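You operate a simulated robot arm through the tools that you are given. There is no shell and no other tool.

You are at the controls of a simulated two-armed robot. One attempt, no reset.

JOB
The green strap sits on a bare edge: put the white protector under it.
Fine: seal off and on to the tool stand between ring and spanner, strap off to its rest on the stock rail, protector on at the ring's red mark, strap over it, seal back over the tails.

Only the result counts: the job must be done as asked and must still hold three seconds after the hand-in. Knocking over, shifting, dropping, spilling or breaking anything else fails it. Lids that push on must go on centred and level and be pressed home; caps that screw on are set level and turned clockwise until they are tight.

ROBOT AND FRAMES
Two 7-joint arms with fingered hands on one trunk that stands fixed in place. Base frame: the origin is at the foot of the trunk, x ahead of it, y to its left, z up; the work surface is at about z = 85. Lengths are in cm, angles in rad, forces in N, time in s.
The left shoulder is at [20, 13.5, 99.5], the right one opposite. Each reaches about 88.5 cm from its shoulder. Payload 4 kg a hand.
Tool frame (each hand has its own): the origin (TCP) lies between the finger pads and is the grasp point; the fingertips stand 2.5 cm ahead of it; z points along the fingers, y is the line along which they close. The gripper opens to 8.8 cm; its body begins 2.9 cm behind the TCP. The gripper is a hand of 4 fingers: y runs from the thumb to the fingers, the wrist lies at [-1.3, -10.6, -17.4] in the tool frame.
Orientation is told as [roll, pitch, yaw] about the base's x, y, z axes, in that order, counted from this pose: with the fingers straight down and the wrist toward the robot, the tool's x, y and z point along [0, 1, 0], [1, 0, 0] and [0, 0, -1] of the base frame.

CONTROLS
- The arms move only by the tool nudge_tool. It takes "left_steps", "right_steps" or both (then of equal length, played together; a hand with none holds still); each is a list that holds one entry, the list of rows, each a list of 6 numbers: the shift along the tool's x, y, z in m, then the turn, a rotation vector about the tool's x, y, z in rad. In form: [[[tx, ty, tz, rx, ry, rz], ...]]. A call has 1 to 20 rows; each row shifts and turns the commanded pose from where the row before left it, along the tool's axes as they then stand. Each row takes 0.2 s and may step no farther than 5 cm and 0.15 rad from the row before; otherwise, the whole call is refused. Where a pose cannot be reached the arm comes as near as it can. A force on the tool above 40 N (or 10 N above the force at the start of the call, whichever is more), or a blocked arm, ends the call early, and 0.2 s more pass. In this call time passes only in rows, and 0.2 s behind the last. The reply holds the time, the measured pose of the TCP, the force on the tool along the base axes, the opening and the grip force, in the units named above and with some noise, with the torque about the TCP (base axes, N m) and any sound that the robot's microphone picked up.
- Cameras (640 x 400 px; columns grow to the right, rows downward): "scene" is now at [13.2, 1.88, 158.96]; the picture's right is [0.26, -0.96, 0.00], its down [-0.77, -0.21, -0.60] and it looks along [0.58, 0.16, -0.80] (base axes); focal length 344 px, centre (320, 200). "left" rides on the left gripper at [-6.4, -8.3, -9.8] in its tool frame; the picture's right is [-0.62, -0.37, 0.69], its down [0.71, -0.63, 0.30] and it looks along [0.32, 0.68, 0.65] (tool axes); focal length 265 px, centre (320, 200). "right" rides on the right gripper at [6.4, -8.3, -9.8] in its tool frame; the picture's right is [-0.62, 0.37, -0.69], its down [-0.71, -0.63, 0.30] and it looks along [-0.32, 0.68, 0.65] (tool axes); focal length 265 px, centre (320, 200). There is no depth. A picture from a camera that has moved, and an enlarged one, comes with that camera's place and axes in the base frame and with its lens.
- camera(camera): a new picture of that camera. The clock stands still meanwhile.
- raise_lower(by): slides the trunk up (or, below 0, down) by that many cm; the arms and the scene camera ride with it, the base frame stays. It gives what a move gives, with no picture.
- set_fingers(index, middle, ring, thumb_bend, thumb_turn, hand): sets how far each is bent, from 0 (flat) to 1 (curled in); at 0.3 the hand is open as for a grip, at 0.7 the pads meet at the TCP. One left out holds its place. A second passes; each finger stops where it meets its share of the squeeze, and holds until it gets a number again. It is the only way to open and close the hand. It gives what a move gives, with no picture; readings hold the bend of each and the force on the fingers (four entries, about 0 where the hand has none), thumb and palm. thumb_turn goes from beside the hand (0) to across from the fingers (1), as for a grip.
- pan_tilt(pan, tilt): turns the head with the scene camera to pan (to the left, within 1.693 rad either way) and tilt (down, from -0.506 to 1.204), counted from straight ahead of the robot. It gives what a move gives.
- zoom(camera, box): a new picture of the part [left, top, right, bottom] of that camera's present view, enlarged. The clock stands still meanwhile.
- sign_off(): hands the job in; it is judged then, once.

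Places have to be worked out from the pictures, the camera data and where the tool is seen. Open the grippers and draw the arms clear of the work before you hand the job in, unless the task says otherwise.

The tools are called after ">>>" as a command line: name --argument value ..., lists and objects as JSON in quotes. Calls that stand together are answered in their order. nudge_tool: Moves the arms, as the interface text tells. Its arguments: {"type":"object","properties":{"left_steps":{"type":"array","items":{"type":"array","items":{"type":"array","items":{"type":"number"}}}},"right_steps":{"type":"array","items":{"type":"array","items":{"type":"array","items":{"type":"number"}}}}},"required":[]} The other tools are called the same way: raise_lower (by) moves the trunk up or down; set_fingers (index, middle, ring, thumb_bend, thumb_turn, hand) moves the fingers one by one; pan_tilt (pan, tilt) turns the head that bears the scene camera; camera (camera) takes a picture; zoom (camera, box) takes an enlarged picture of a part of a camera's view; sign_off () hands the job in.

At the start:

```text
t: 0.0
left_tcp_pos: [51.8, 37.06, 115.17]
left_tcp_rot: [0.0, 0.0, -0.001]
left_wrist_force: [0.2, -0.7, 0.5]
left_wrist_torque: [-0.03, 0.03, 0.04]
left_gripper_width: 8.8
left_finger_force: 0.0
left_shape: jaw
left_bend: [0.3, 0.3, 0.3, 0.3, 0.98]
left_finger forces: [0.0, 0.0, 0.1, 0.1, 0.1, 0.0]
right_tcp_pos: [57.31, -2.02, 122.21]
right_tcp_rot: [-0.001, -0.001, 0.0]
right_wrist_force: [-0.8, 0.0, -0.6]
right_wrist_torque: [-0.03, -0.02, -0.01]
right_gripper_width: 8.76
right_finger_force: 0.0
right_shape: jaw
right_bend: [0.3, 0.3, 0.3, 0.3, 0.98]
right_finger forces: [0.0, 0.0, 0.0, 0.0, 0.0, 0.0]
trunk travel left (down, up): [-60.0, 17.0]
head pan, tilt (commanded): [0.267, 0.927]
```

scene: 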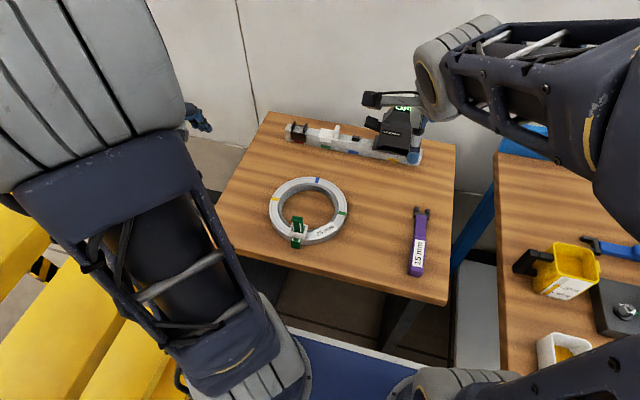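
right: 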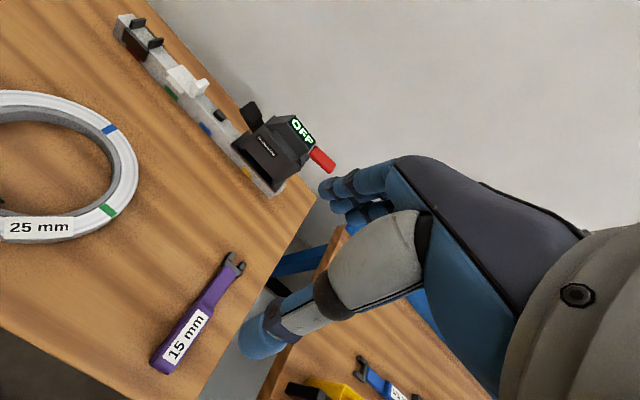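
left: 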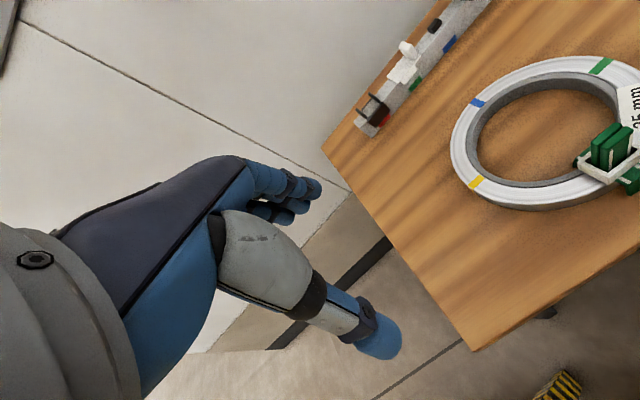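

I'll begin by looking closely at the ring, the stock rail and the tool stand with enlarged pictures.

>>> zoom --camera "scene" --box '[250, 160, 370, 260]'

>>> zoom --camera "scene" --box '[270, 80, 440, 180]'

>>> zoom --camera "left" --box '[440, 40, 640, 230]'

>>> zoom --camera "right" --box '[100, 0, 340, 200]'

```text
4.00 times, centred on (310, 210) of scene
camera zoom: at [13.2, 1.88, 158.96], right [0.26, -0.96, 0.0], down [-0.77, -0.21, -0.6], along [0.58, 0.16, -0.8], focal length 1375 px, centre (360, 160)
```

zoom: 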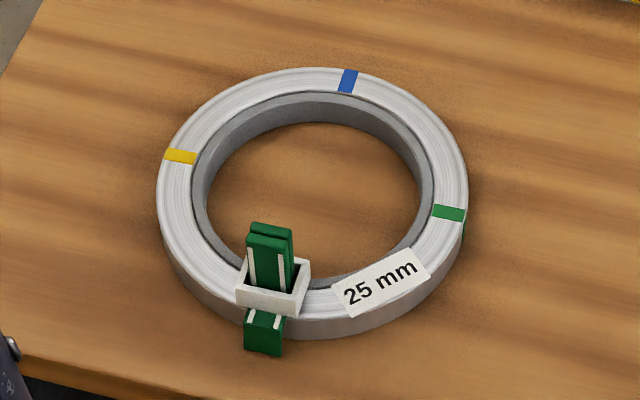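

```text
3.76 times, centred on (355, 130) of scene
camera zoom: at [13.2, 1.88, 158.96], right [0.26, -0.96, 0.0], down [-0.77, -0.21, -0.6], along [0.58, 0.16, -0.8], focal length 1294 px, centre (188, 464)
```

zoom: 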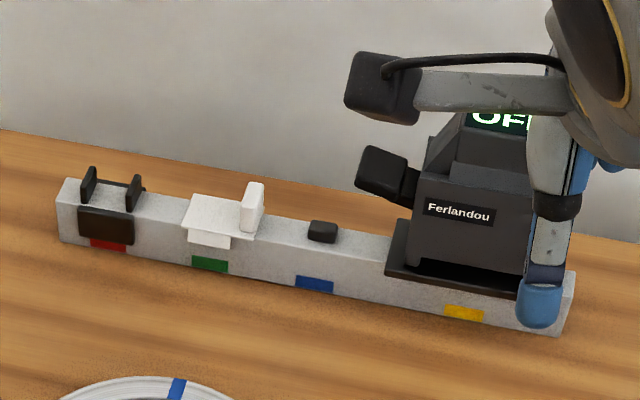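

```text
2.11 times, centred on (540, 135) of left
camera zoom: at [43.72, 30.65, 125.1], right [-0.37, -0.62, -0.69], down [-0.63, 0.71, -0.3], along [0.68, 0.32, -0.65], focal length 559 px, centre (-143, 337)
```

zoom: 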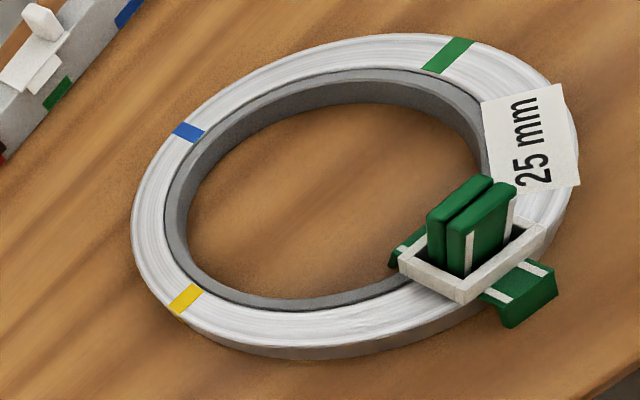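

```text
2.00 times, centred on (220, 100) of right
camera zoom: at [48.89, 4.48, 132.05], right [0.37, -0.62, 0.69], down [-0.63, -0.71, -0.3], along [0.68, -0.32, -0.65], focal length 531 px, centre (520, 400)
```

zoom: 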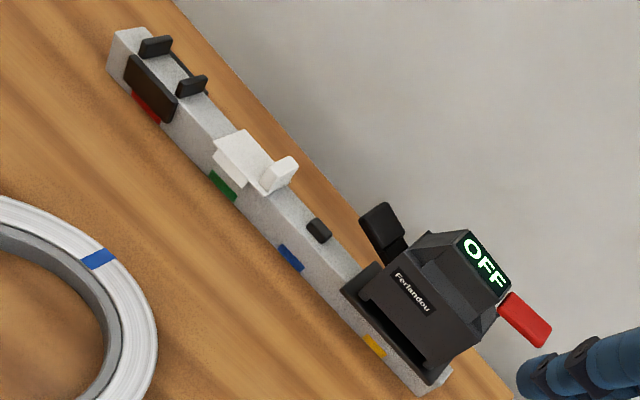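

The rail at the back carries a black cradle (red mark), a white protector (green mark), a black peg (blue mark) and a machine showing OFF. I need to find the tool stand and the spanner, so I zoom on the right-hand side.

>>> zoom --camera "scene" --box '[480, 200, 640, 400]'

>>> zoom --camera "scene" --box '[370, 180, 460, 300]'

>>> zoom --camera "right" --box '[130, 230, 450, 400]'

>>> pan_tilt --pan -0.4 --tilt 0.9

```text
2.00 times, centred on (560, 300) of scene
camera zoom: at [13.2, 1.88, 158.96], right [0.26, -0.96, 0.0], down [-0.77, -0.21, -0.6], along [0.58, 0.16, -0.8], focal length 687 px, centre (-160, 0)
```

zoom: 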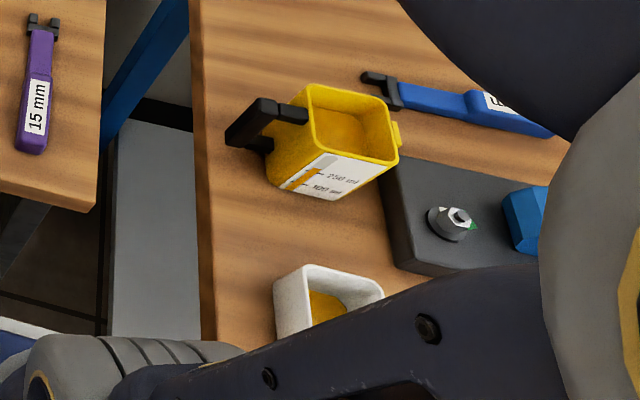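

```text
3.33 times, centred on (415, 240) of scene
camera zoom: at [13.2, 1.88, 158.96], right [0.26, -0.96, 0.0], down [-0.77, -0.21, -0.6], along [0.58, 0.16, -0.8], focal length 1146 px, centre (3, 67)
```

zoom: 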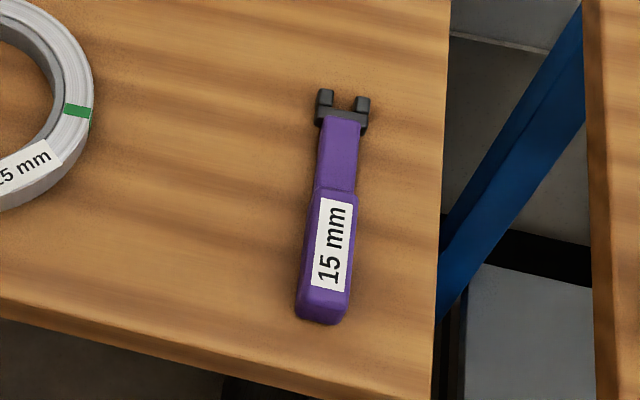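

```text
2.00 times, centred on (290, 315) of right
camera zoom: at [48.89, 4.48, 132.05], right [0.37, -0.62, 0.69], down [-0.63, -0.71, -0.3], along [0.68, -0.32, -0.65], focal length 531 px, centre (380, -30)
```

zoom: 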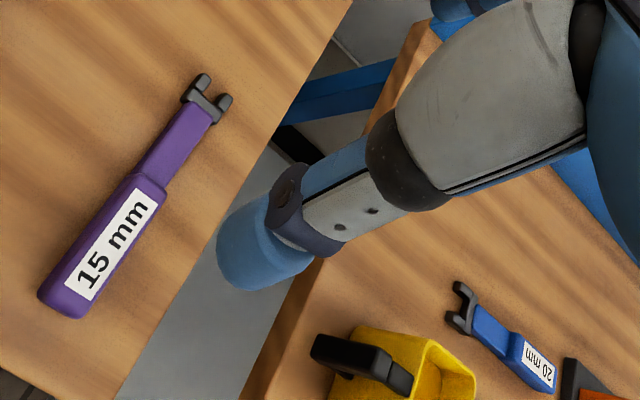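

```text
t: 1.0
left_tcp_pos: [51.84, 37.05, 115.17]
left_tcp_rot: [-0.001, 0.0, 0.0]
left_wrist_force: [0.7, -0.2, 0.4]
left_wrist_torque: [0.03, 0.03, 0.01]
left_gripper_width: 8.75
left_finger_force: 0.2
left_shape: jaw
left_bend: [0.3, 0.3, 0.3, 0.3, 0.98]
left_finger forces: [0.0, 0.0, 0.1, 0.1, 0.0, 0.0]
right_tcp_pos: [57.08, -2.0, 122.2]
right_tcp_rot: [0.0, 0.0, 0.0]
right_wrist_force: [0.1, 0.1, -0.6]
right_wrist_torque: [0.03, 0.03, -0.01]
right_gripper_width: 8.78
right_finger_force: 0.1
right_shape: jaw
right_bend: [0.3, 0.3, 0.3, 0.3, 0.98]
right_finger forces: [0.0, 0.0, 0.1, 0.1, 0.1, 0.0]
trunk travel left (down, up): [-60.0, 17.0]
head pan, tilt (commanded): [-0.4, 0.901]
```

>>> camera --camera "scene"

```text
taken
camera scene: at [13.02, -3.01, 159.16], right [-0.39, -0.92, 0.0], down [-0.72, 0.3, -0.62], along [0.57, -0.24, -0.78], focal length 344 px, centre (320, 200)
```

scene: 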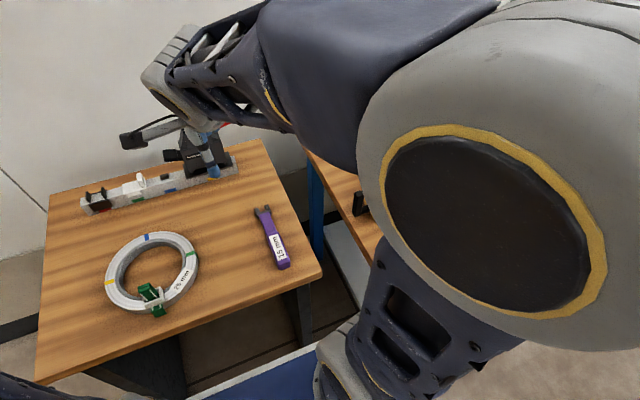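

The newest picture shows the purple 15 mm spanner on the same table as the ring, with bare table top between them; the right arm hides some of the scene. I turn the head back and move the right arm off to the right.

>>> nudge_tool --right_steps '[[[-0.04, 0, -0.01, 0, 0, 0], [-0.04, -0.01, -0.01, 0, 0, 0], [-0.04, -0.02, -0.01, 0, 0, 0], [-0.04, -0.02, 0, 0, 0, 0], [-0.04, -0.02, 0, 0, 0, 0]]]'

>>> pan_tilt --pan 0.2 --tilt 0.8

>>> camera --camera "scene"

>>> camera --camera "right"

```text
t: 2.2
left_tcp_pos: [51.72, 37.07, 115.16]
left_tcp_rot: [0.002, -0.001, 0.0]
left_wrist_force: [-0.1, 0.3, 0.1]
left_wrist_torque: [0.0, 0.02, 0.04]
left_gripper_width: 8.77
left_finger_force: 0.1
left_shape: jaw
left_bend: [0.3, 0.3, 0.3, 0.3, 0.98]
left_finger forces: [0.1, 0.0, 0.0, 0.0, 0.0, 0.0]
right_tcp_pos: [50.11, -21.97, 125.32]
right_tcp_rot: [0.0, 0.001, 0.003]
right_wrist_force: [0.9, -0.6, -0.1]
right_wrist_torque: [-0.05, 0.01, 0.01]
right_gripper_width: 8.75
right_finger_force: 0.2
right_shape: jaw
right_bend: [0.3, 0.3, 0.3, 0.3, 0.98]
right_finger forces: [0.0, 0.0, 0.1, 0.1, 0.0, 0.0]
trunk travel left (down, up): [-60.0, 17.0]
head pan, tilt (commanded): [-0.4, 0.901]
```

```text
t: 3.2
left_tcp_pos: [51.87, 37.07, 115.22]
left_tcp_rot: [0.001, 0.001, 0.001]
left_wrist_force: [0.3, -0.3, -0.4]
left_wrist_torque: [0.03, -0.01, -0.05]
left_gripper_width: 8.74
left_finger_force: 0.0
left_shape: jaw
left_bend: [0.3, 0.3, 0.3, 0.3, 0.98]
left_finger forces: [0.0, 0.0, 0.0, 0.1, 0.1, 0.0]
right_tcp_pos: [50.07, -21.98, 125.41]
right_tcp_rot: [0.003, -0.001, 0.001]
right_wrist_force: [-0.5, 0.9, 0.3]
right_wrist_torque: [0.0, -0.02, -0.01]
right_gripper_width: 8.77
right_finger_force: 0.1
right_shape: jaw
right_bend: [0.3, 0.3, 0.3, 0.3, 0.98]
right_finger forces: [0.1, 0.1, 0.0, 0.1, 0.0, 0.0]
trunk travel left (down, up): [-60.0, 17.0]
head pan, tilt (commanded): [0.201, 0.799]
```

```text
taken
camera scene: at [13.96, 1.52, 159.95], right [0.2, -0.98, 0.0], down [-0.7, -0.14, -0.7], along [0.68, 0.14, -0.72], focal length 344 px, centre (320, 200)
```

scene: 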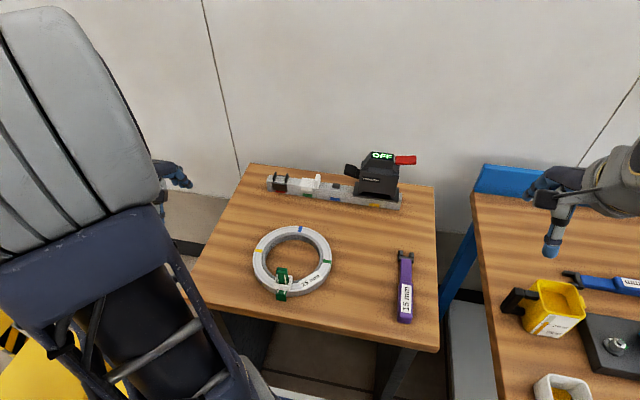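

```text
taken
camera right: at [41.9, -15.44, 135.16], right [0.37, -0.62, 0.69], down [-0.63, -0.71, -0.3], along [0.68, -0.32, -0.65], focal length 265 px, centre (320, 200)
```

right: 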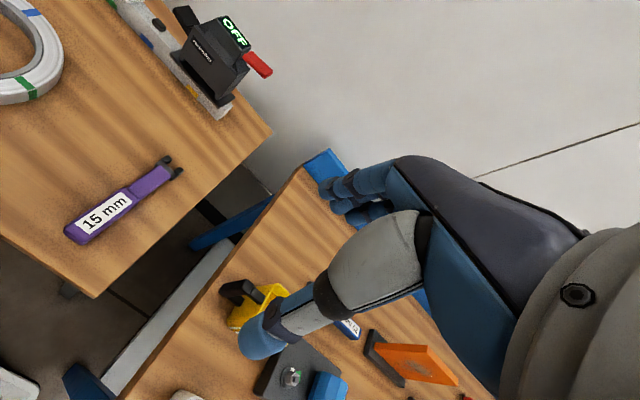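

The left table now shows clear with ring, rail and purple spanner; the right one is a different bench. I check the right bench for anything that could be called a tool stand, and zoom on the key parts.

>>> pan_tilt --pan -0.5 --tilt 0.9

>>> camera --camera "scene"

>>> pan_tilt --pan 0.2 --tilt 0.8

>>> zoom --camera "scene" --box '[260, 150, 340, 200]'

>>> zoom --camera "scene" --box '[325, 140, 421, 210]'

>>> zoom --camera "scene" --box '[256, 260, 312, 305]'

```text
t: 4.3
left_tcp_pos: [51.92, 37.08, 115.14]
left_tcp_rot: [0.001, 0.001, 0.001]
left_wrist_force: [-0.1, 0.1, -0.1]
left_wrist_torque: [0.02, 0.03, 0.02]
left_gripper_width: 8.76
left_finger_force: 0.1
left_shape: jaw
left_bend: [0.3, 0.3, 0.3, 0.3, 0.98]
left_finger forces: [0.0, 0.1, 0.1, 0.0, 0.1, 0.0]
right_tcp_pos: [50.14, -21.83, 125.37]
right_tcp_rot: [0.002, 0.0, -0.001]
right_wrist_force: [0.0, 0.1, 0.4]
right_wrist_torque: [-0.02, 0.03, -0.01]
right_gripper_width: 8.75
right_finger_force: 0.0
right_shape: jaw
right_bend: [0.3, 0.3, 0.3, 0.3, 0.98]
right_finger forces: [0.0, 0.1, 0.1, 0.0, 0.1, 0.0]
trunk travel left (down, up): [-60.0, 17.0]
head pan, tilt (commanded): [-0.499, 0.901]
```

```text
taken
camera scene: at [12.69, -3.69, 159.16], right [-0.48, -0.88, 0.0], down [-0.69, 0.37, -0.62], along [0.55, -0.3, -0.78], focal length 344 px, centre (320, 200)
```

scene: 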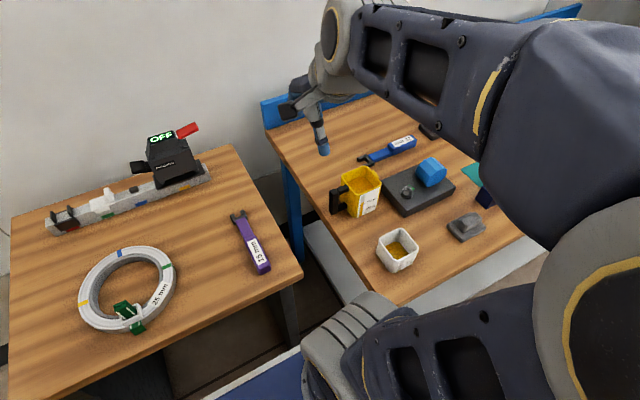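

```text
t: 5.4
left_tcp_pos: [51.81, 37.05, 115.17]
left_tcp_rot: [-0.001, 0.0, 0.001]
left_wrist_force: [-0.4, -0.6, 0.3]
left_wrist_torque: [0.0, -0.01, 0.02]
left_gripper_width: 8.79
left_finger_force: 0.0
left_shape: jaw
left_bend: [0.3, 0.3, 0.3, 0.3, 0.98]
left_finger forces: [0.0, 0.0, 0.1, 0.0, 0.1, 0.0]
right_tcp_pos: [50.17, -21.82, 125.41]
right_tcp_rot: [-0.001, -0.001, 0.0]
right_wrist_force: [0.5, -0.1, -0.5]
right_wrist_torque: [-0.01, 0.0, 0.02]
right_gripper_width: 8.76
right_finger_force: 0.1
right_shape: jaw
right_bend: [0.3, 0.3, 0.3, 0.3, 0.98]
right_finger forces: [0.1, 0.0, 0.0, 0.0, 0.1, 0.0]
trunk travel left (down, up): [-60.0, 17.0]
head pan, tilt (commanded): [0.201, 0.799]
```

```text
8.00 times, centred on (300, 175) of scene
camera zoom: at [13.97, 1.52, 159.95], right [0.2, -0.98, 0.0], down [-0.7, -0.14, -0.7], along [0.68, 0.14, -0.72], focal length 2750 px, centre (480, 400)
```

zoom: 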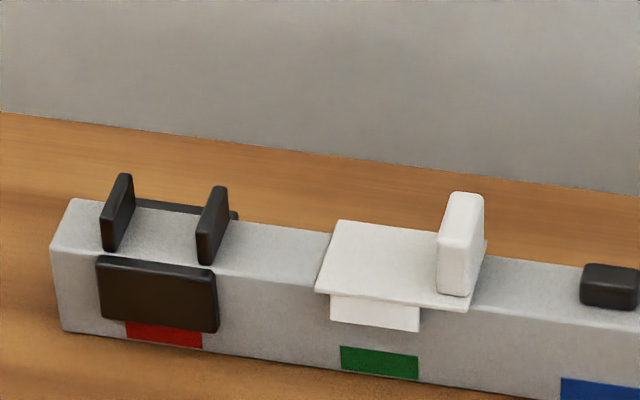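

```text
5.71 times, centred on (373, 175) of scene
camera zoom: at [13.97, 1.52, 159.95], right [0.2, -0.98, 0.0], down [-0.7, -0.14, -0.7], along [0.68, 0.14, -0.72], focal length 1964 px, centre (17, 343)
```

zoom: 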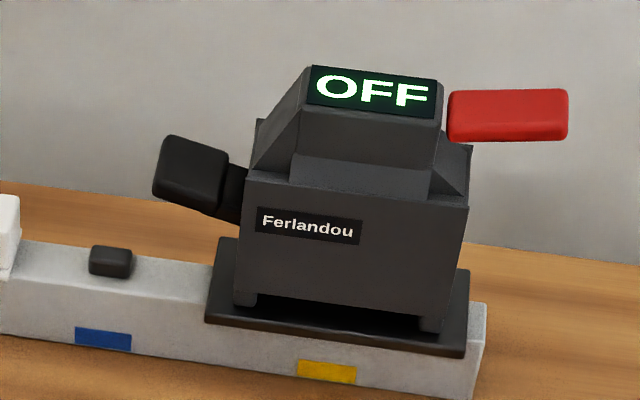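

```text
8.89 times, centred on (284, 282) of scene
camera zoom: at [13.97, 1.52, 159.95], right [0.2, -0.98, 0.0], down [-0.7, -0.14, -0.7], along [0.68, 0.14, -0.72], focal length 3055 px, centre (640, -533)
```

zoom: 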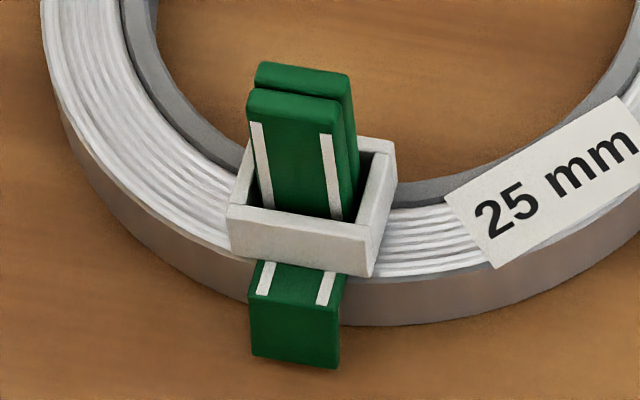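

The rail carries a black two-fin rest (red mark), the white protector with an upright tab (green mark), a low peg, and the machine; "tool stand" is then this table itself, with bare wood between ring and spanner. I take sharper enlargements to measure sizes.

>>> zoom --camera "scene" --box '[270, 262, 302, 306]'

>>> zoom --camera "scene" --box '[244, 220, 340, 304]'

>>> zoom --camera "left" --box '[340, 0, 460, 140]'

>>> zoom --camera "left" --box '[560, 110, 640, 210]'

>>> camera --camera "left"

```text
9.09 times, centred on (286, 284) of scene
camera zoom: at [13.97, 1.52, 159.95], right [0.2, -0.98, 0.0], down [-0.7, -0.14, -0.7], along [0.68, 0.14, -0.72], focal length 3124 px, centre (629, -564)
```

zoom: 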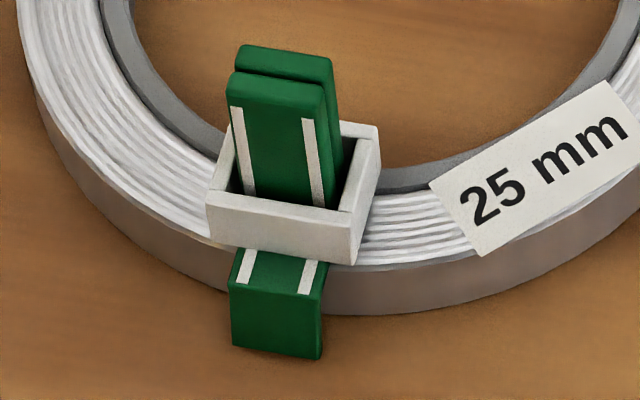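

```text
4.76 times, centred on (292, 262) of scene
camera zoom: at [13.97, 1.52, 159.95], right [0.2, -0.98, 0.0], down [-0.7, -0.14, -0.7], along [0.68, 0.14, -0.72], focal length 1637 px, centre (453, -95)
```

zoom: 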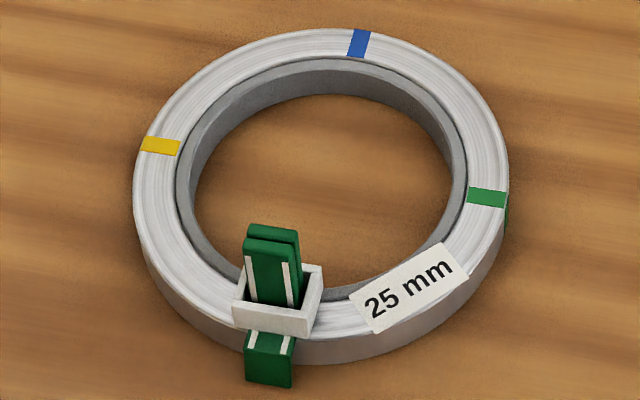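

```text
2.86 times, centred on (400, 70) of left
camera zoom: at [43.72, 30.65, 125.1], right [-0.37, -0.62, -0.69], down [-0.63, 0.71, -0.3], along [0.68, 0.32, -0.65], focal length 758 px, centre (91, 571)
```

zoom: 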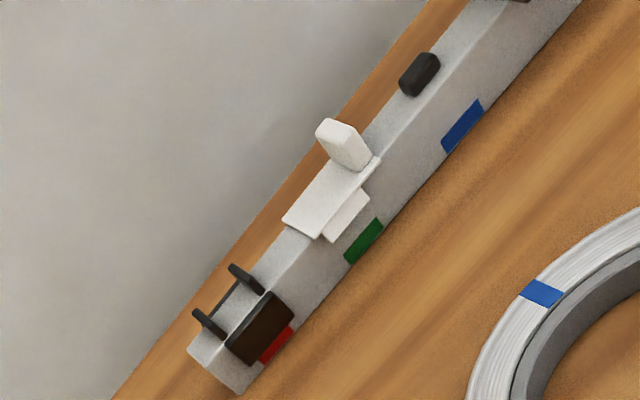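

```text
4.00 times, centred on (600, 160) of left
camera zoom: at [43.72, 30.65, 125.1], right [-0.37, -0.62, -0.69], down [-0.63, 0.71, -0.3], along [0.68, 0.32, -0.65], focal length 1062 px, centre (-800, 360)
```

zoom: 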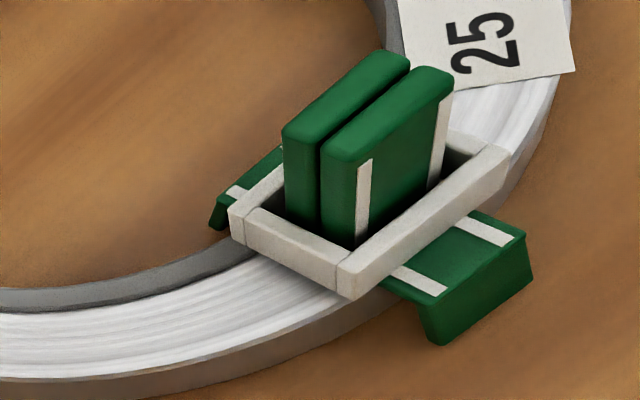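

```text
taken
camera left: at [43.72, 30.65, 125.1], right [-0.37, -0.62, -0.69], down [-0.63, 0.71, -0.3], along [0.68, 0.32, -0.65], focal length 265 px, centre (320, 200)
```

left: 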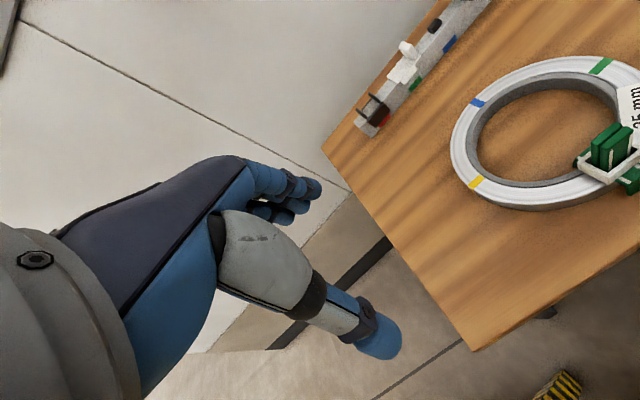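

Ring works out at centre (62.2, 18.5), outer radius 10, top z≈87.5; seal at x 52.4–55.1, y 16.6–20.3, top ≈90; tails centred (53.8, 18.3), top ≈93.5. Before using the left hand, I test in the air how the fingers look when partly closed.

>>> set_fingers --hand "left" --index 0.55 --middle 0.55 --ring 0.55 --thumb_bend 0.55 --thumb_turn 1.0

>>> camera --camera "left"

>>> zoom --camera "left" --box '[180, 130, 420, 370]'

>>> pan_tilt --pan 0.7 --tilt 0.75

>>> camera --camera "scene"

```text
t: 6.4
left_tcp_pos: [51.91, 36.94, 115.29]
left_tcp_rot: [0.001, -0.001, 0.001]
left_wrist_force: [0.1, 0.0, 0.2]
left_wrist_torque: [0.0, -0.03, 0.0]
left_gripper_width: 3.1
left_finger_force: 0.0
left_shape: fingers
left_bend: [0.55, 0.55, 0.55, 0.55, 1.0]
left_finger forces: [0.1, 0.1, 0.0, 0.0, 0.0, 0.0]
right_tcp_pos: [50.12, -21.9, 125.35]
right_tcp_rot: [-0.002, 0.0, -0.001]
right_wrist_force: [0.7, -0.5, 0.2]
right_wrist_torque: [-0.01, 0.0, 0.0]
right_gripper_width: 8.76
right_finger_force: 0.1
right_shape: jaw
right_bend: [0.3, 0.3, 0.3, 0.3, 0.98]
right_finger forces: [0.0, 0.0, 0.1, 0.1, 0.1, 0.1]
trunk travel left (down, up): [-60.0, 17.0]
head pan, tilt (commanded): [0.201, 0.799]
```

```text
taken
camera left: at [43.72, 30.65, 125.1], right [-0.37, -0.62, -0.69], down [-0.63, 0.71, -0.3], along [0.68, 0.32, -0.65], focal length 265 px, centre (320, 200)
```

left: 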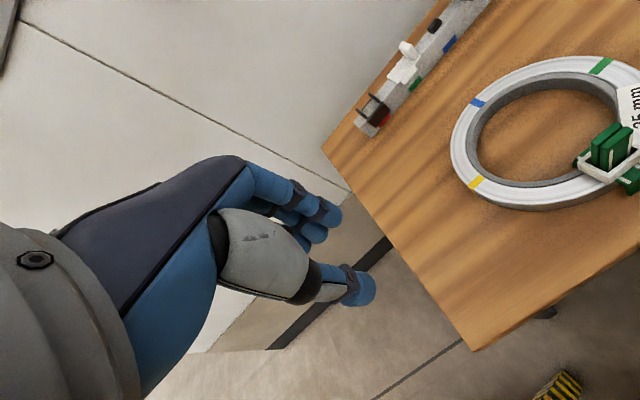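

```text
1.67 times, centred on (300, 250) of left
camera zoom: at [43.72, 30.65, 125.1], right [-0.37, -0.62, -0.69], down [-0.63, 0.71, -0.3], along [0.68, 0.32, -0.65], focal length 442 px, centre (353, 117)
```

zoom: 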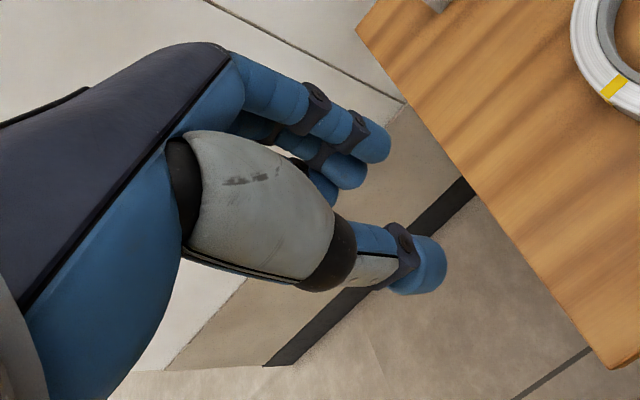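

```text
t: 7.3
left_tcp_pos: [51.82, 36.98, 115.25]
left_tcp_rot: [-0.002, -0.001, 0.0]
left_wrist_force: [-0.2, -0.6, 0.0]
left_wrist_torque: [0.01, -0.03, 0.02]
left_gripper_width: 3.11
left_finger_force: 0.0
left_shape: fingers
left_bend: [0.55, 0.55, 0.55, 0.55, 1.0]
left_finger forces: [0.0, 0.0, 0.1, 0.0, 0.0, 0.0]
right_tcp_pos: [50.09, -21.89, 125.35]
right_tcp_rot: [0.0, -0.001, -0.001]
right_wrist_force: [-0.3, -0.5, 0.4]
right_wrist_torque: [-0.01, -0.03, 0.01]
right_gripper_width: 8.76
right_finger_force: 0.0
right_shape: jaw
right_bend: [0.3, 0.3, 0.3, 0.3, 0.98]
right_finger forces: [0.0, 0.0, 0.1, 0.0, 0.0, 0.0]
trunk travel left (down, up): [-60.0, 17.0]
head pan, tilt (commanded): [0.7, 0.75]
```

```text
taken
camera scene: at [12.4, 5.25, 160.35], right [0.64, -0.77, 0.0], down [-0.52, -0.44, -0.73], along [0.56, 0.47, -0.68], focal length 344 px, centre (320, 200)
```

scene: 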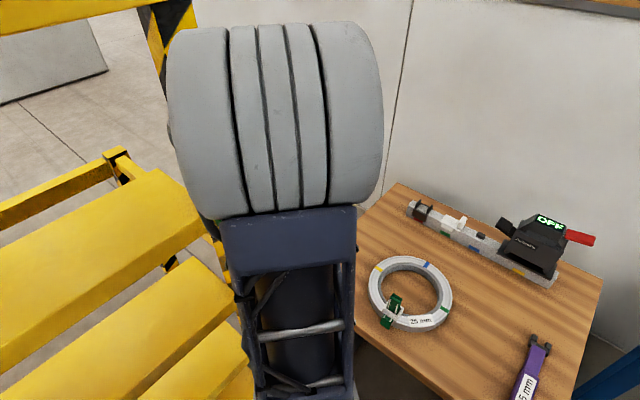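

At bend 0.55 the fingertips stand about 2.5 cm ahead of the TCP with thumb opposite the middle finger, as expected. I open to a middling width and bring the left hand to hover above the strap.

>>> set_fingers --hand "left" --index 0.4 --middle 0.4 --ring 0.4 --thumb_bend 0.4 --thumb_turn 1.0

>>> nudge_tool --left_steps '[[[-0.031, 0.0033, 0.0187, 0, 0, 0], [-0.031, 0.0033, 0.0187, 0, 0, 0], [-0.031, 0.0033, 0.0187, 0, 0, 0], [-0.031, 0.0033, 0.0187, 0, 0, 0], [-0.031, 0.0033, 0.0187, 0, 0, 0], [-0.031, 0.0033, 0.0187, 0, 0, 0]]]'

>>> camera --camera "left"

>>> pan_tilt --pan 0.2 --tilt 0.8

>>> camera --camera "scene"

>>> camera --camera "right"

```text
t: 8.3
left_tcp_pos: [51.96, 37.01, 115.1]
left_tcp_rot: [-0.002, 0.0, 0.001]
left_wrist_force: [-0.4, 0.1, -0.1]
left_wrist_torque: [0.01, -0.04, -0.02]
left_gripper_width: 6.28
left_finger_force: 0.0
left_shape: fingers
left_bend: [0.4, 0.4, 0.4, 0.4, 0.99]
left_finger forces: [0.0, 0.0, 0.1, 0.1, 0.1, 0.1]
right_tcp_pos: [50.11, -21.94, 125.3]
right_tcp_rot: [-0.001, 0.001, 0.001]
right_wrist_force: [-0.9, -0.3, -1.0]
right_wrist_torque: [0.02, 0.0, 0.01]
right_gripper_width: 8.76
right_finger_force: 0.1
right_shape: jaw
right_bend: [0.3, 0.3, 0.3, 0.3, 0.98]
right_finger forces: [0.0, 0.0, 0.0, 0.0, 0.0, 0.0]
trunk travel left (down, up): [-60.0, 17.0]
head pan, tilt (commanded): [0.7, 0.75]
```

```text
t: 9.7
left_tcp_pos: [55.39, 19.17, 104.36]
left_tcp_rot: [0.001, 0.003, -0.001]
left_wrist_force: [-0.1, -0.1, -0.1]
left_wrist_torque: [0.0, -0.01, 0.04]
left_gripper_width: 6.29
left_finger_force: 0.1
left_shape: fingers
left_bend: [0.4, 0.4, 0.4, 0.4, 0.99]
left_finger forces: [0.0, 0.0, 0.0, 0.0, 0.0, 0.0]
left hand out of reach, approached as far as the arm can: row 5, 6
right_tcp_pos: [50.07, -21.89, 125.35]
right_tcp_rot: [0.0, 0.001, 0.001]
right_wrist_force: [0.0, 1.2, 0.4]
right_wrist_torque: [-0.01, 0.03, -0.02]
right_gripper_width: 8.78
right_finger_force: 0.1
right_shape: jaw
right_bend: [0.3, 0.3, 0.3, 0.3, 0.98]
right_finger forces: [0.1, 0.1, 0.0, 0.1, 0.0, 0.1]
trunk travel left (down, up): [-60.0, 17.0]
head pan, tilt (commanded): [0.7, 0.75]
```

```text
taken
camera left: at [47.32, 12.75, 114.28], right [-0.37, -0.62, -0.69], down [-0.63, 0.72, -0.3], along [0.68, 0.32, -0.66], focal length 265 px, centre (320, 200)
```

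left: 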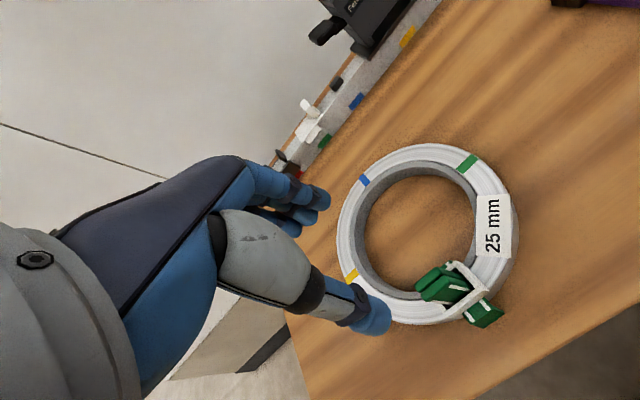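

```text
t: 10.6
left_tcp_pos: [55.44, 19.15, 104.33]
left_tcp_rot: [-0.001, 0.001, 0.001]
left_wrist_force: [-0.2, 0.4, -0.4]
left_wrist_torque: [-0.01, 0.0, 0.01]
left_gripper_width: 6.3
left_finger_force: 0.1
left_shape: fingers
left_bend: [0.4, 0.4, 0.4, 0.4, 0.99]
left_finger forces: [0.0, 0.0, 0.0, 0.0, 0.0, 0.1]
right_tcp_pos: [50.04, -21.95, 125.33]
right_tcp_rot: [0.002, 0.001, 0.0]
right_wrist_force: [0.1, 0.6, 0.3]
right_wrist_torque: [0.0, 0.0, 0.02]
right_gripper_width: 8.76
right_finger_force: 0.1
right_shape: jaw
right_bend: [0.3, 0.3, 0.3, 0.3, 0.98]
right_finger forces: [0.0, 0.0, 0.0, 0.1, 0.1, 0.0]
trunk travel left (down, up): [-60.0, 17.0]
head pan, tilt (commanded): [0.201, 0.799]
```

```text
taken
camera scene: at [13.97, 1.53, 159.95], right [0.2, -0.98, 0.0], down [-0.7, -0.14, -0.7], along [0.68, 0.14, -0.72], focal length 344 px, centre (320, 200)
```

scene: 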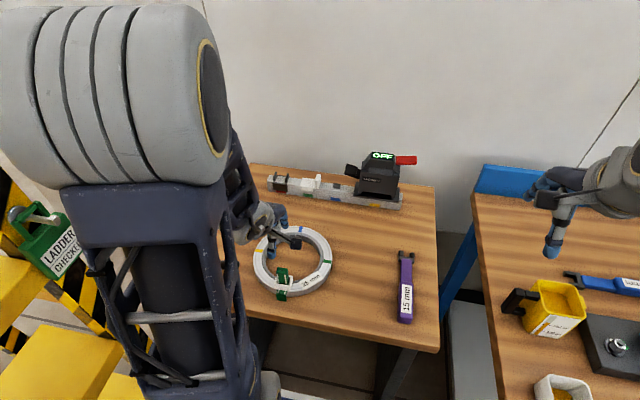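

```text
taken
camera right: at [41.89, -15.47, 135.16], right [0.37, -0.62, 0.69], down [-0.63, -0.71, -0.3], along [0.68, -0.32, -0.65], focal length 265 px, centre (320, 200)
```

right: 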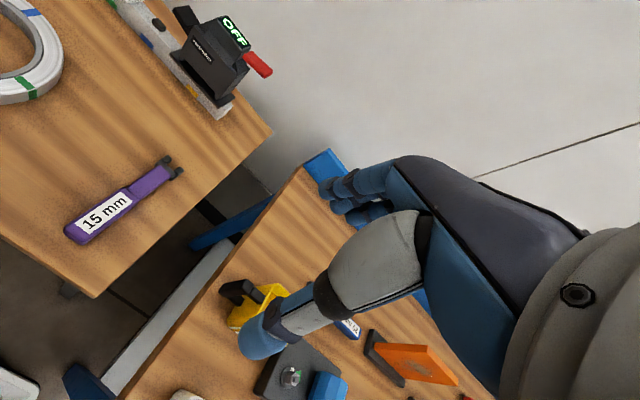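

The reply says the left arm is folded too tight to reach the near strap; its wrist would be only ~25 cm from the shoulder. I will lift the hand and then lower the trunk so the wrist stands farther from the shoulder.

>>> nudge_tool --left_steps '[[[0, 0, -0.04, 0, 0, 0], [0, 0, -0.04, 0, 0, 0], [0, 0, -0.04, 0, 0, 0], [0, 0, -0.04, 0, 0, 0], [0, 0, -0.03, 0, 0, 0]]]'

>>> raise_lower --by -10

>>> camera --camera "scene"

>>> camera --camera "left"

>>> camera --camera "right"

```text
t: 11.8
left_tcp_pos: [55.29, 19.18, 123.39]
left_tcp_rot: [0.0, 0.002, -0.001]
left_wrist_force: [-0.1, 0.7, 0.7]
left_wrist_torque: [0.01, 0.01, 0.01]
left_gripper_width: 6.32
left_finger_force: 0.1
left_shape: fingers
left_bend: [0.4, 0.4, 0.4, 0.4, 0.99]
left_finger forces: [0.0, 0.0, 0.0, 0.0, 0.0, 0.0]
right_tcp_pos: [50.14, -21.97, 125.31]
right_tcp_rot: [0.0, -0.002, 0.001]
right_wrist_force: [0.1, -0.2, 0.0]
right_wrist_torque: [0.02, 0.0, 0.0]
right_gripper_width: 8.76
right_finger_force: 0.0
right_shape: jaw
right_bend: [0.3, 0.3, 0.3, 0.3, 0.98]
right_finger forces: [0.0, 0.0, 0.0, 0.1, 0.0, 0.0]
trunk travel left (down, up): [-60.0, 17.0]
head pan, tilt (commanded): [0.201, 0.799]
```

```text
t: 13.2
left_tcp_pos: [55.37, 19.18, 113.49]
left_tcp_rot: [0.0, 0.0, -0.001]
left_wrist_force: [0.9, 0.1, 0.0]
left_wrist_torque: [0.01, 0.0, -0.02]
left_gripper_width: 6.31
left_finger_force: 0.0
left_shape: fingers
left_bend: [0.4, 0.4, 0.4, 0.4, 0.99]
left_finger forces: [0.0, 0.0, 0.0, 0.1, 0.0, 0.0]
right_tcp_pos: [50.12, -21.89, 115.34]
right_tcp_rot: [-0.001, 0.0, 0.001]
right_wrist_force: [-0.4, 0.2, -1.7]
right_wrist_torque: [0.01, 0.0, -0.02]
right_gripper_width: 8.75
right_finger_force: 0.0
right_shape: jaw
right_bend: [0.3, 0.3, 0.3, 0.3, 0.98]
right_finger forces: [0.0, 0.0, 0.1, 0.1, 0.1, 0.0]
trunk travel left (down, up): [-50.0, 27.0]
head pan, tilt (commanded): [0.201, 0.799]
```

```text
taken
camera scene: at [13.97, 1.53, 149.96], right [0.2, -0.98, 0.0], down [-0.7, -0.14, -0.7], along [0.68, 0.14, -0.72], focal length 344 px, centre (320, 200)
```

scene: 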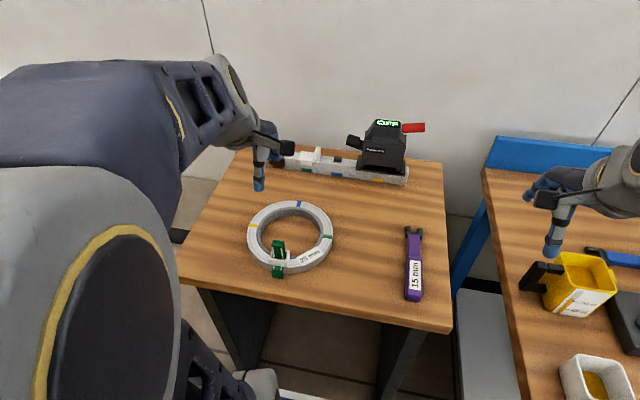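

```text
taken
camera left: at [47.16, 12.78, 123.37], right [-0.37, -0.62, -0.69], down [-0.63, 0.71, -0.3], along [0.68, 0.32, -0.65], focal length 265 px, centre (320, 200)
```

left: 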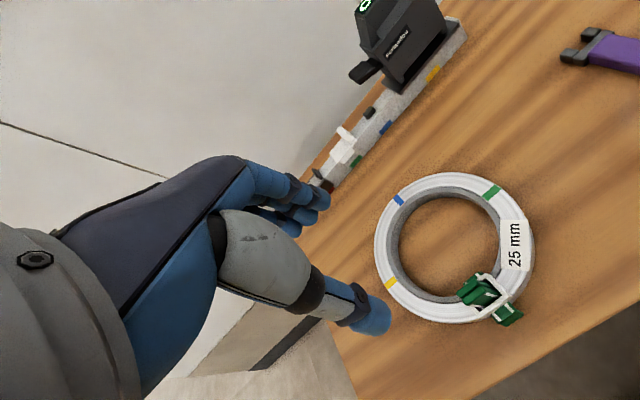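

```text
taken
camera right: at [41.89, -15.47, 125.17], right [0.37, -0.62, 0.69], down [-0.63, -0.71, -0.3], along [0.68, -0.32, -0.65], focal length 265 px, centre (320, 200)
```

right: 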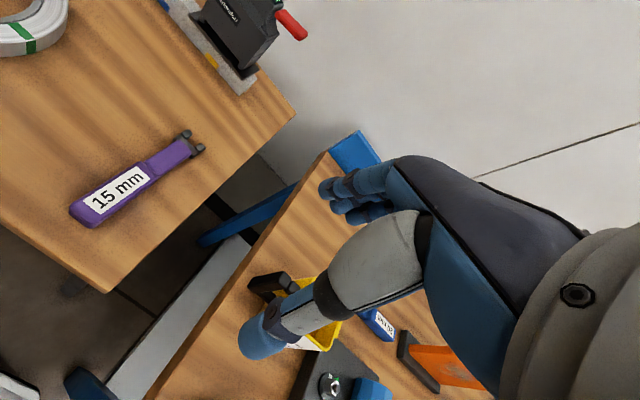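

The view is now clear and the machine's display has changed; I read it and take enlarged views of strap and rail from this new height.

>>> zoom --camera "scene" --box '[336, 110, 432, 190]'

>>> zoom --camera "scene" --box '[240, 230, 312, 284]'

>>> zoom --camera "left" --box '[440, 250, 540, 340]'

>>> zoom --camera "left" --box '[300, 90, 420, 190]'

```text
5.00 times, centred on (384, 150) of scene
camera zoom: at [13.97, 1.53, 149.96], right [0.2, -0.98, 0.0], down [-0.7, -0.14, -0.7], along [0.68, 0.14, -0.72], focal length 1718 px, centre (0, 450)
```

zoom: 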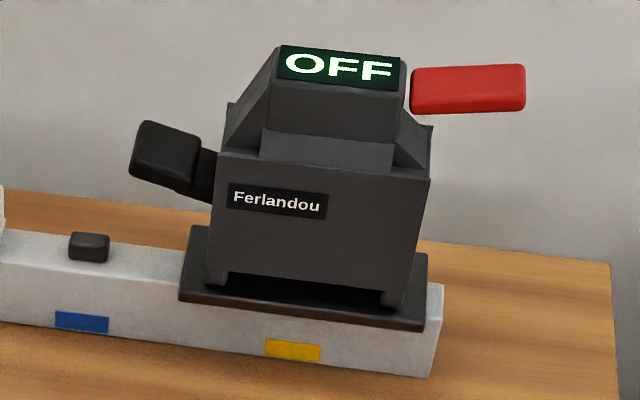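

```text
7.41 times, centred on (276, 257) of scene
camera zoom: at [13.97, 1.53, 149.96], right [0.2, -0.98, 0.0], down [-0.7, -0.14, -0.7], along [0.68, 0.14, -0.72], focal length 2546 px, centre (646, -222)
```

zoom: 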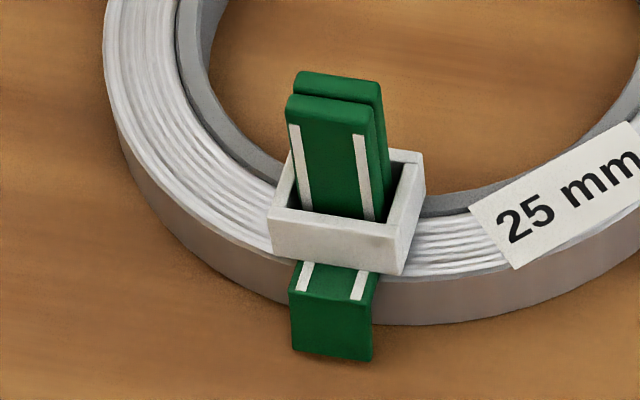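

```text
4.44 times, centred on (490, 295) of left
camera zoom: at [47.16, 12.78, 123.37], right [-0.37, -0.62, -0.69], down [-0.63, 0.71, -0.3], along [0.68, 0.32, -0.65], focal length 1180 px, centre (-436, -222)
```

zoom: 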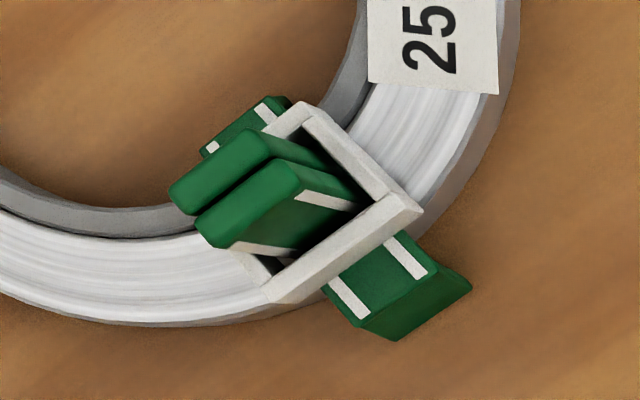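

```text
4.00 times, centred on (360, 140) of left
camera zoom: at [47.16, 12.78, 123.37], right [-0.37, -0.62, -0.69], down [-0.63, 0.71, -0.3], along [0.68, 0.32, -0.65], focal length 1062 px, centre (160, 440)
```

zoom: 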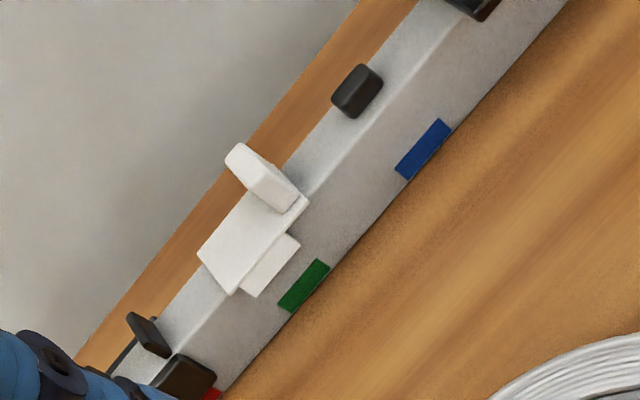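

Display still reads OFF. Cross-checking from this height confirms the seal (centre 53.7, 18.35; top 90.0) and the tail tops (~93.8), and the thumb tip in the picture matches the TCP reading. I lower the trunk further.

>>> raise_lower --by -10

>>> camera --camera "scene"

>>> camera --camera "right"

```text
t: 14.5
left_tcp_pos: [55.24, 19.07, 103.37]
left_tcp_rot: [-0.002, 0.001, -0.001]
left_wrist_force: [0.6, 0.6, 0.0]
left_wrist_torque: [0.02, 0.01, 0.01]
left_gripper_width: 6.33
left_finger_force: 0.1
left_shape: fingers
left_bend: [0.4, 0.4, 0.4, 0.4, 0.99]
left_finger forces: [0.1, 0.1, 0.0, 0.1, 0.0, 0.0]
right_tcp_pos: [50.13, -22.0, 105.32]
right_tcp_rot: [-0.001, -0.001, -0.001]
right_wrist_force: [0.5, 0.5, 0.2]
right_wrist_torque: [0.01, 0.01, 0.01]
right_gripper_width: 8.76
right_finger_force: 0.2
right_shape: jaw
right_bend: [0.3, 0.3, 0.3, 0.3, 0.98]
right_finger forces: [0.1, 0.1, 0.1, 0.1, 0.0, 0.0]
trunk travel left (down, up): [-40.0, 37.0]
head pan, tilt (commanded): [0.201, 0.799]
```

```text
taken
camera scene: at [13.96, 1.53, 139.96], right [0.2, -0.98, 0.0], down [-0.7, -0.14, -0.7], along [0.68, 0.14, -0.72], focal length 344 px, centre (320, 200)
```

scene: 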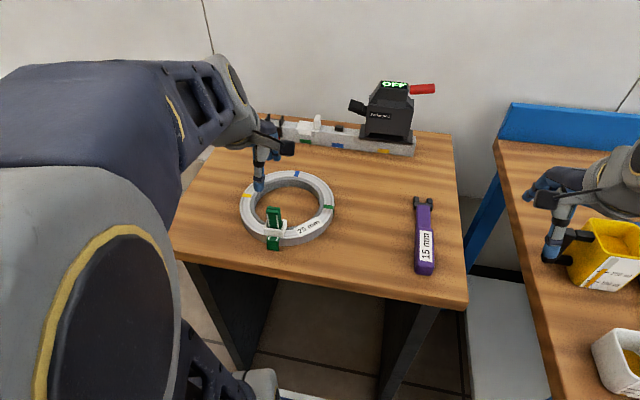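

```text
taken
camera right: at [41.89, -15.47, 115.17], right [0.37, -0.62, 0.69], down [-0.63, -0.71, -0.3], along [0.68, -0.32, -0.65], focal length 265 px, centre (320, 200)
```

right: 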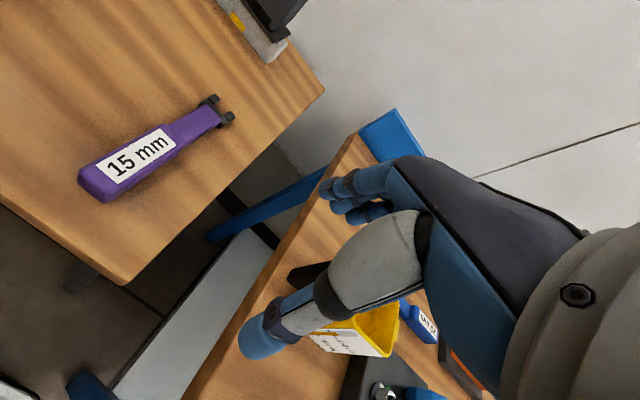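

The right hand is close above the yellow jug, so I raise it while I centre the left hand over the seal at (53.7, 18.35) and come down to z≈98.

>>> nudge_tool --left_steps '[[[-0.0036, -0.0077, 0.01, 0, 0, 0], [-0.0036, -0.0077, 0.01, 0, 0, 0], [0, 0, 0.02, 0, 0, 0], [0, 0, 0.01, 0, 0, 0]]]' --right_steps '[[[0, 0, -0.03, 0, 0, 0], [0, 0, -0.03, 0, 0, 0], [0, 0, -0.03, 0, 0, 0], [0, 0, -0.03, 0, 0, 0]]]'

>>> camera --camera "left"

>>> zoom --camera "scene" --box '[210, 130, 370, 260]'

```text
t: 15.5
left_tcp_pos: [53.64, 18.4, 98.45]
left_tcp_rot: [0.0, 0.002, -0.001]
left_wrist_force: [-0.9, 0.0, -0.2]
left_wrist_torque: [0.02, -0.02, -0.02]
left_gripper_width: 6.32
left_finger_force: 0.1
left_shape: fingers
left_bend: [0.4, 0.4, 0.4, 0.4, 0.99]
left_finger forces: [0.0, 0.0, 0.1, 0.0, 0.1, 0.1]
right_tcp_pos: [50.17, -21.97, 117.37]
right_tcp_rot: [-0.001, 0.001, 0.0]
right_wrist_force: [0.0, -1.2, 0.9]
right_wrist_torque: [-0.02, 0.05, 0.02]
right_gripper_width: 8.77
right_finger_force: 0.1
right_shape: jaw
right_bend: [0.3, 0.3, 0.3, 0.3, 0.98]
right_finger forces: [0.1, 0.0, 0.0, 0.1, 0.0, 0.0]
trunk travel left (down, up): [-40.0, 37.0]
head pan, tilt (commanded): [0.201, 0.799]
```

```text
taken
camera left: at [45.59, 12.15, 108.4], right [-0.37, -0.62, -0.69], down [-0.63, 0.71, -0.3], along [0.68, 0.32, -0.65], focal length 265 px, centre (320, 200)
```

left: 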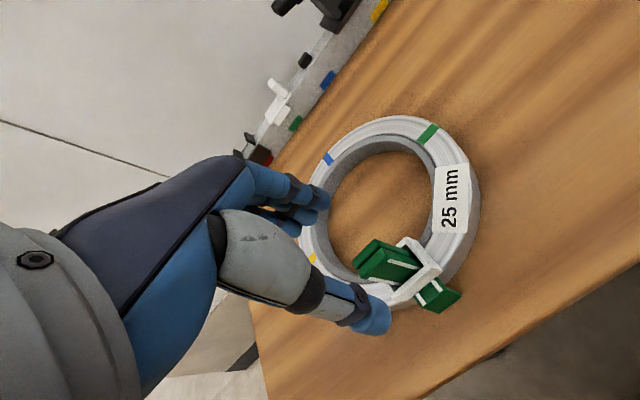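

```text
3.08 times, centred on (290, 195) of scene
camera zoom: at [13.96, 1.53, 139.95], right [0.2, -0.98, 0.0], down [-0.7, -0.14, -0.7], along [0.68, 0.14, -0.72], focal length 1058 px, centre (412, 215)
```

zoom: 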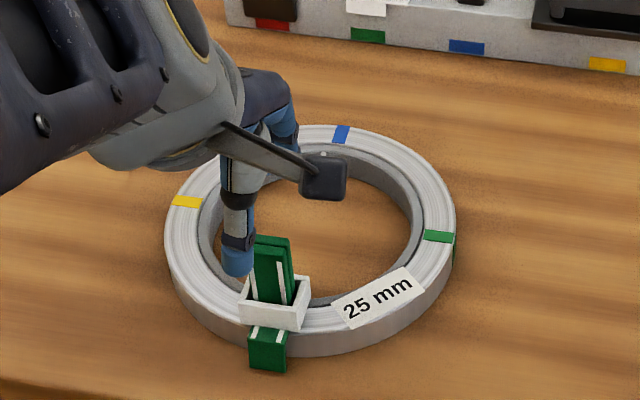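

The hand is over the strap; I enlarge the left camera view to check the tails' position against the gap between thumb and fingers.

>>> zoom --camera "left" --box '[290, 190, 480, 340]'

```text
2.67 times, centred on (385, 265) of left
camera zoom: at [45.59, 12.15, 108.4], right [-0.37, -0.62, -0.69], down [-0.63, 0.71, -0.3], along [0.68, 0.32, -0.65], focal length 708 px, centre (147, 27)
```

zoom: 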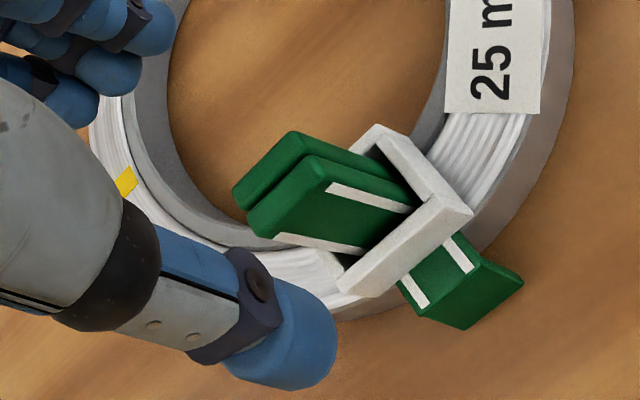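

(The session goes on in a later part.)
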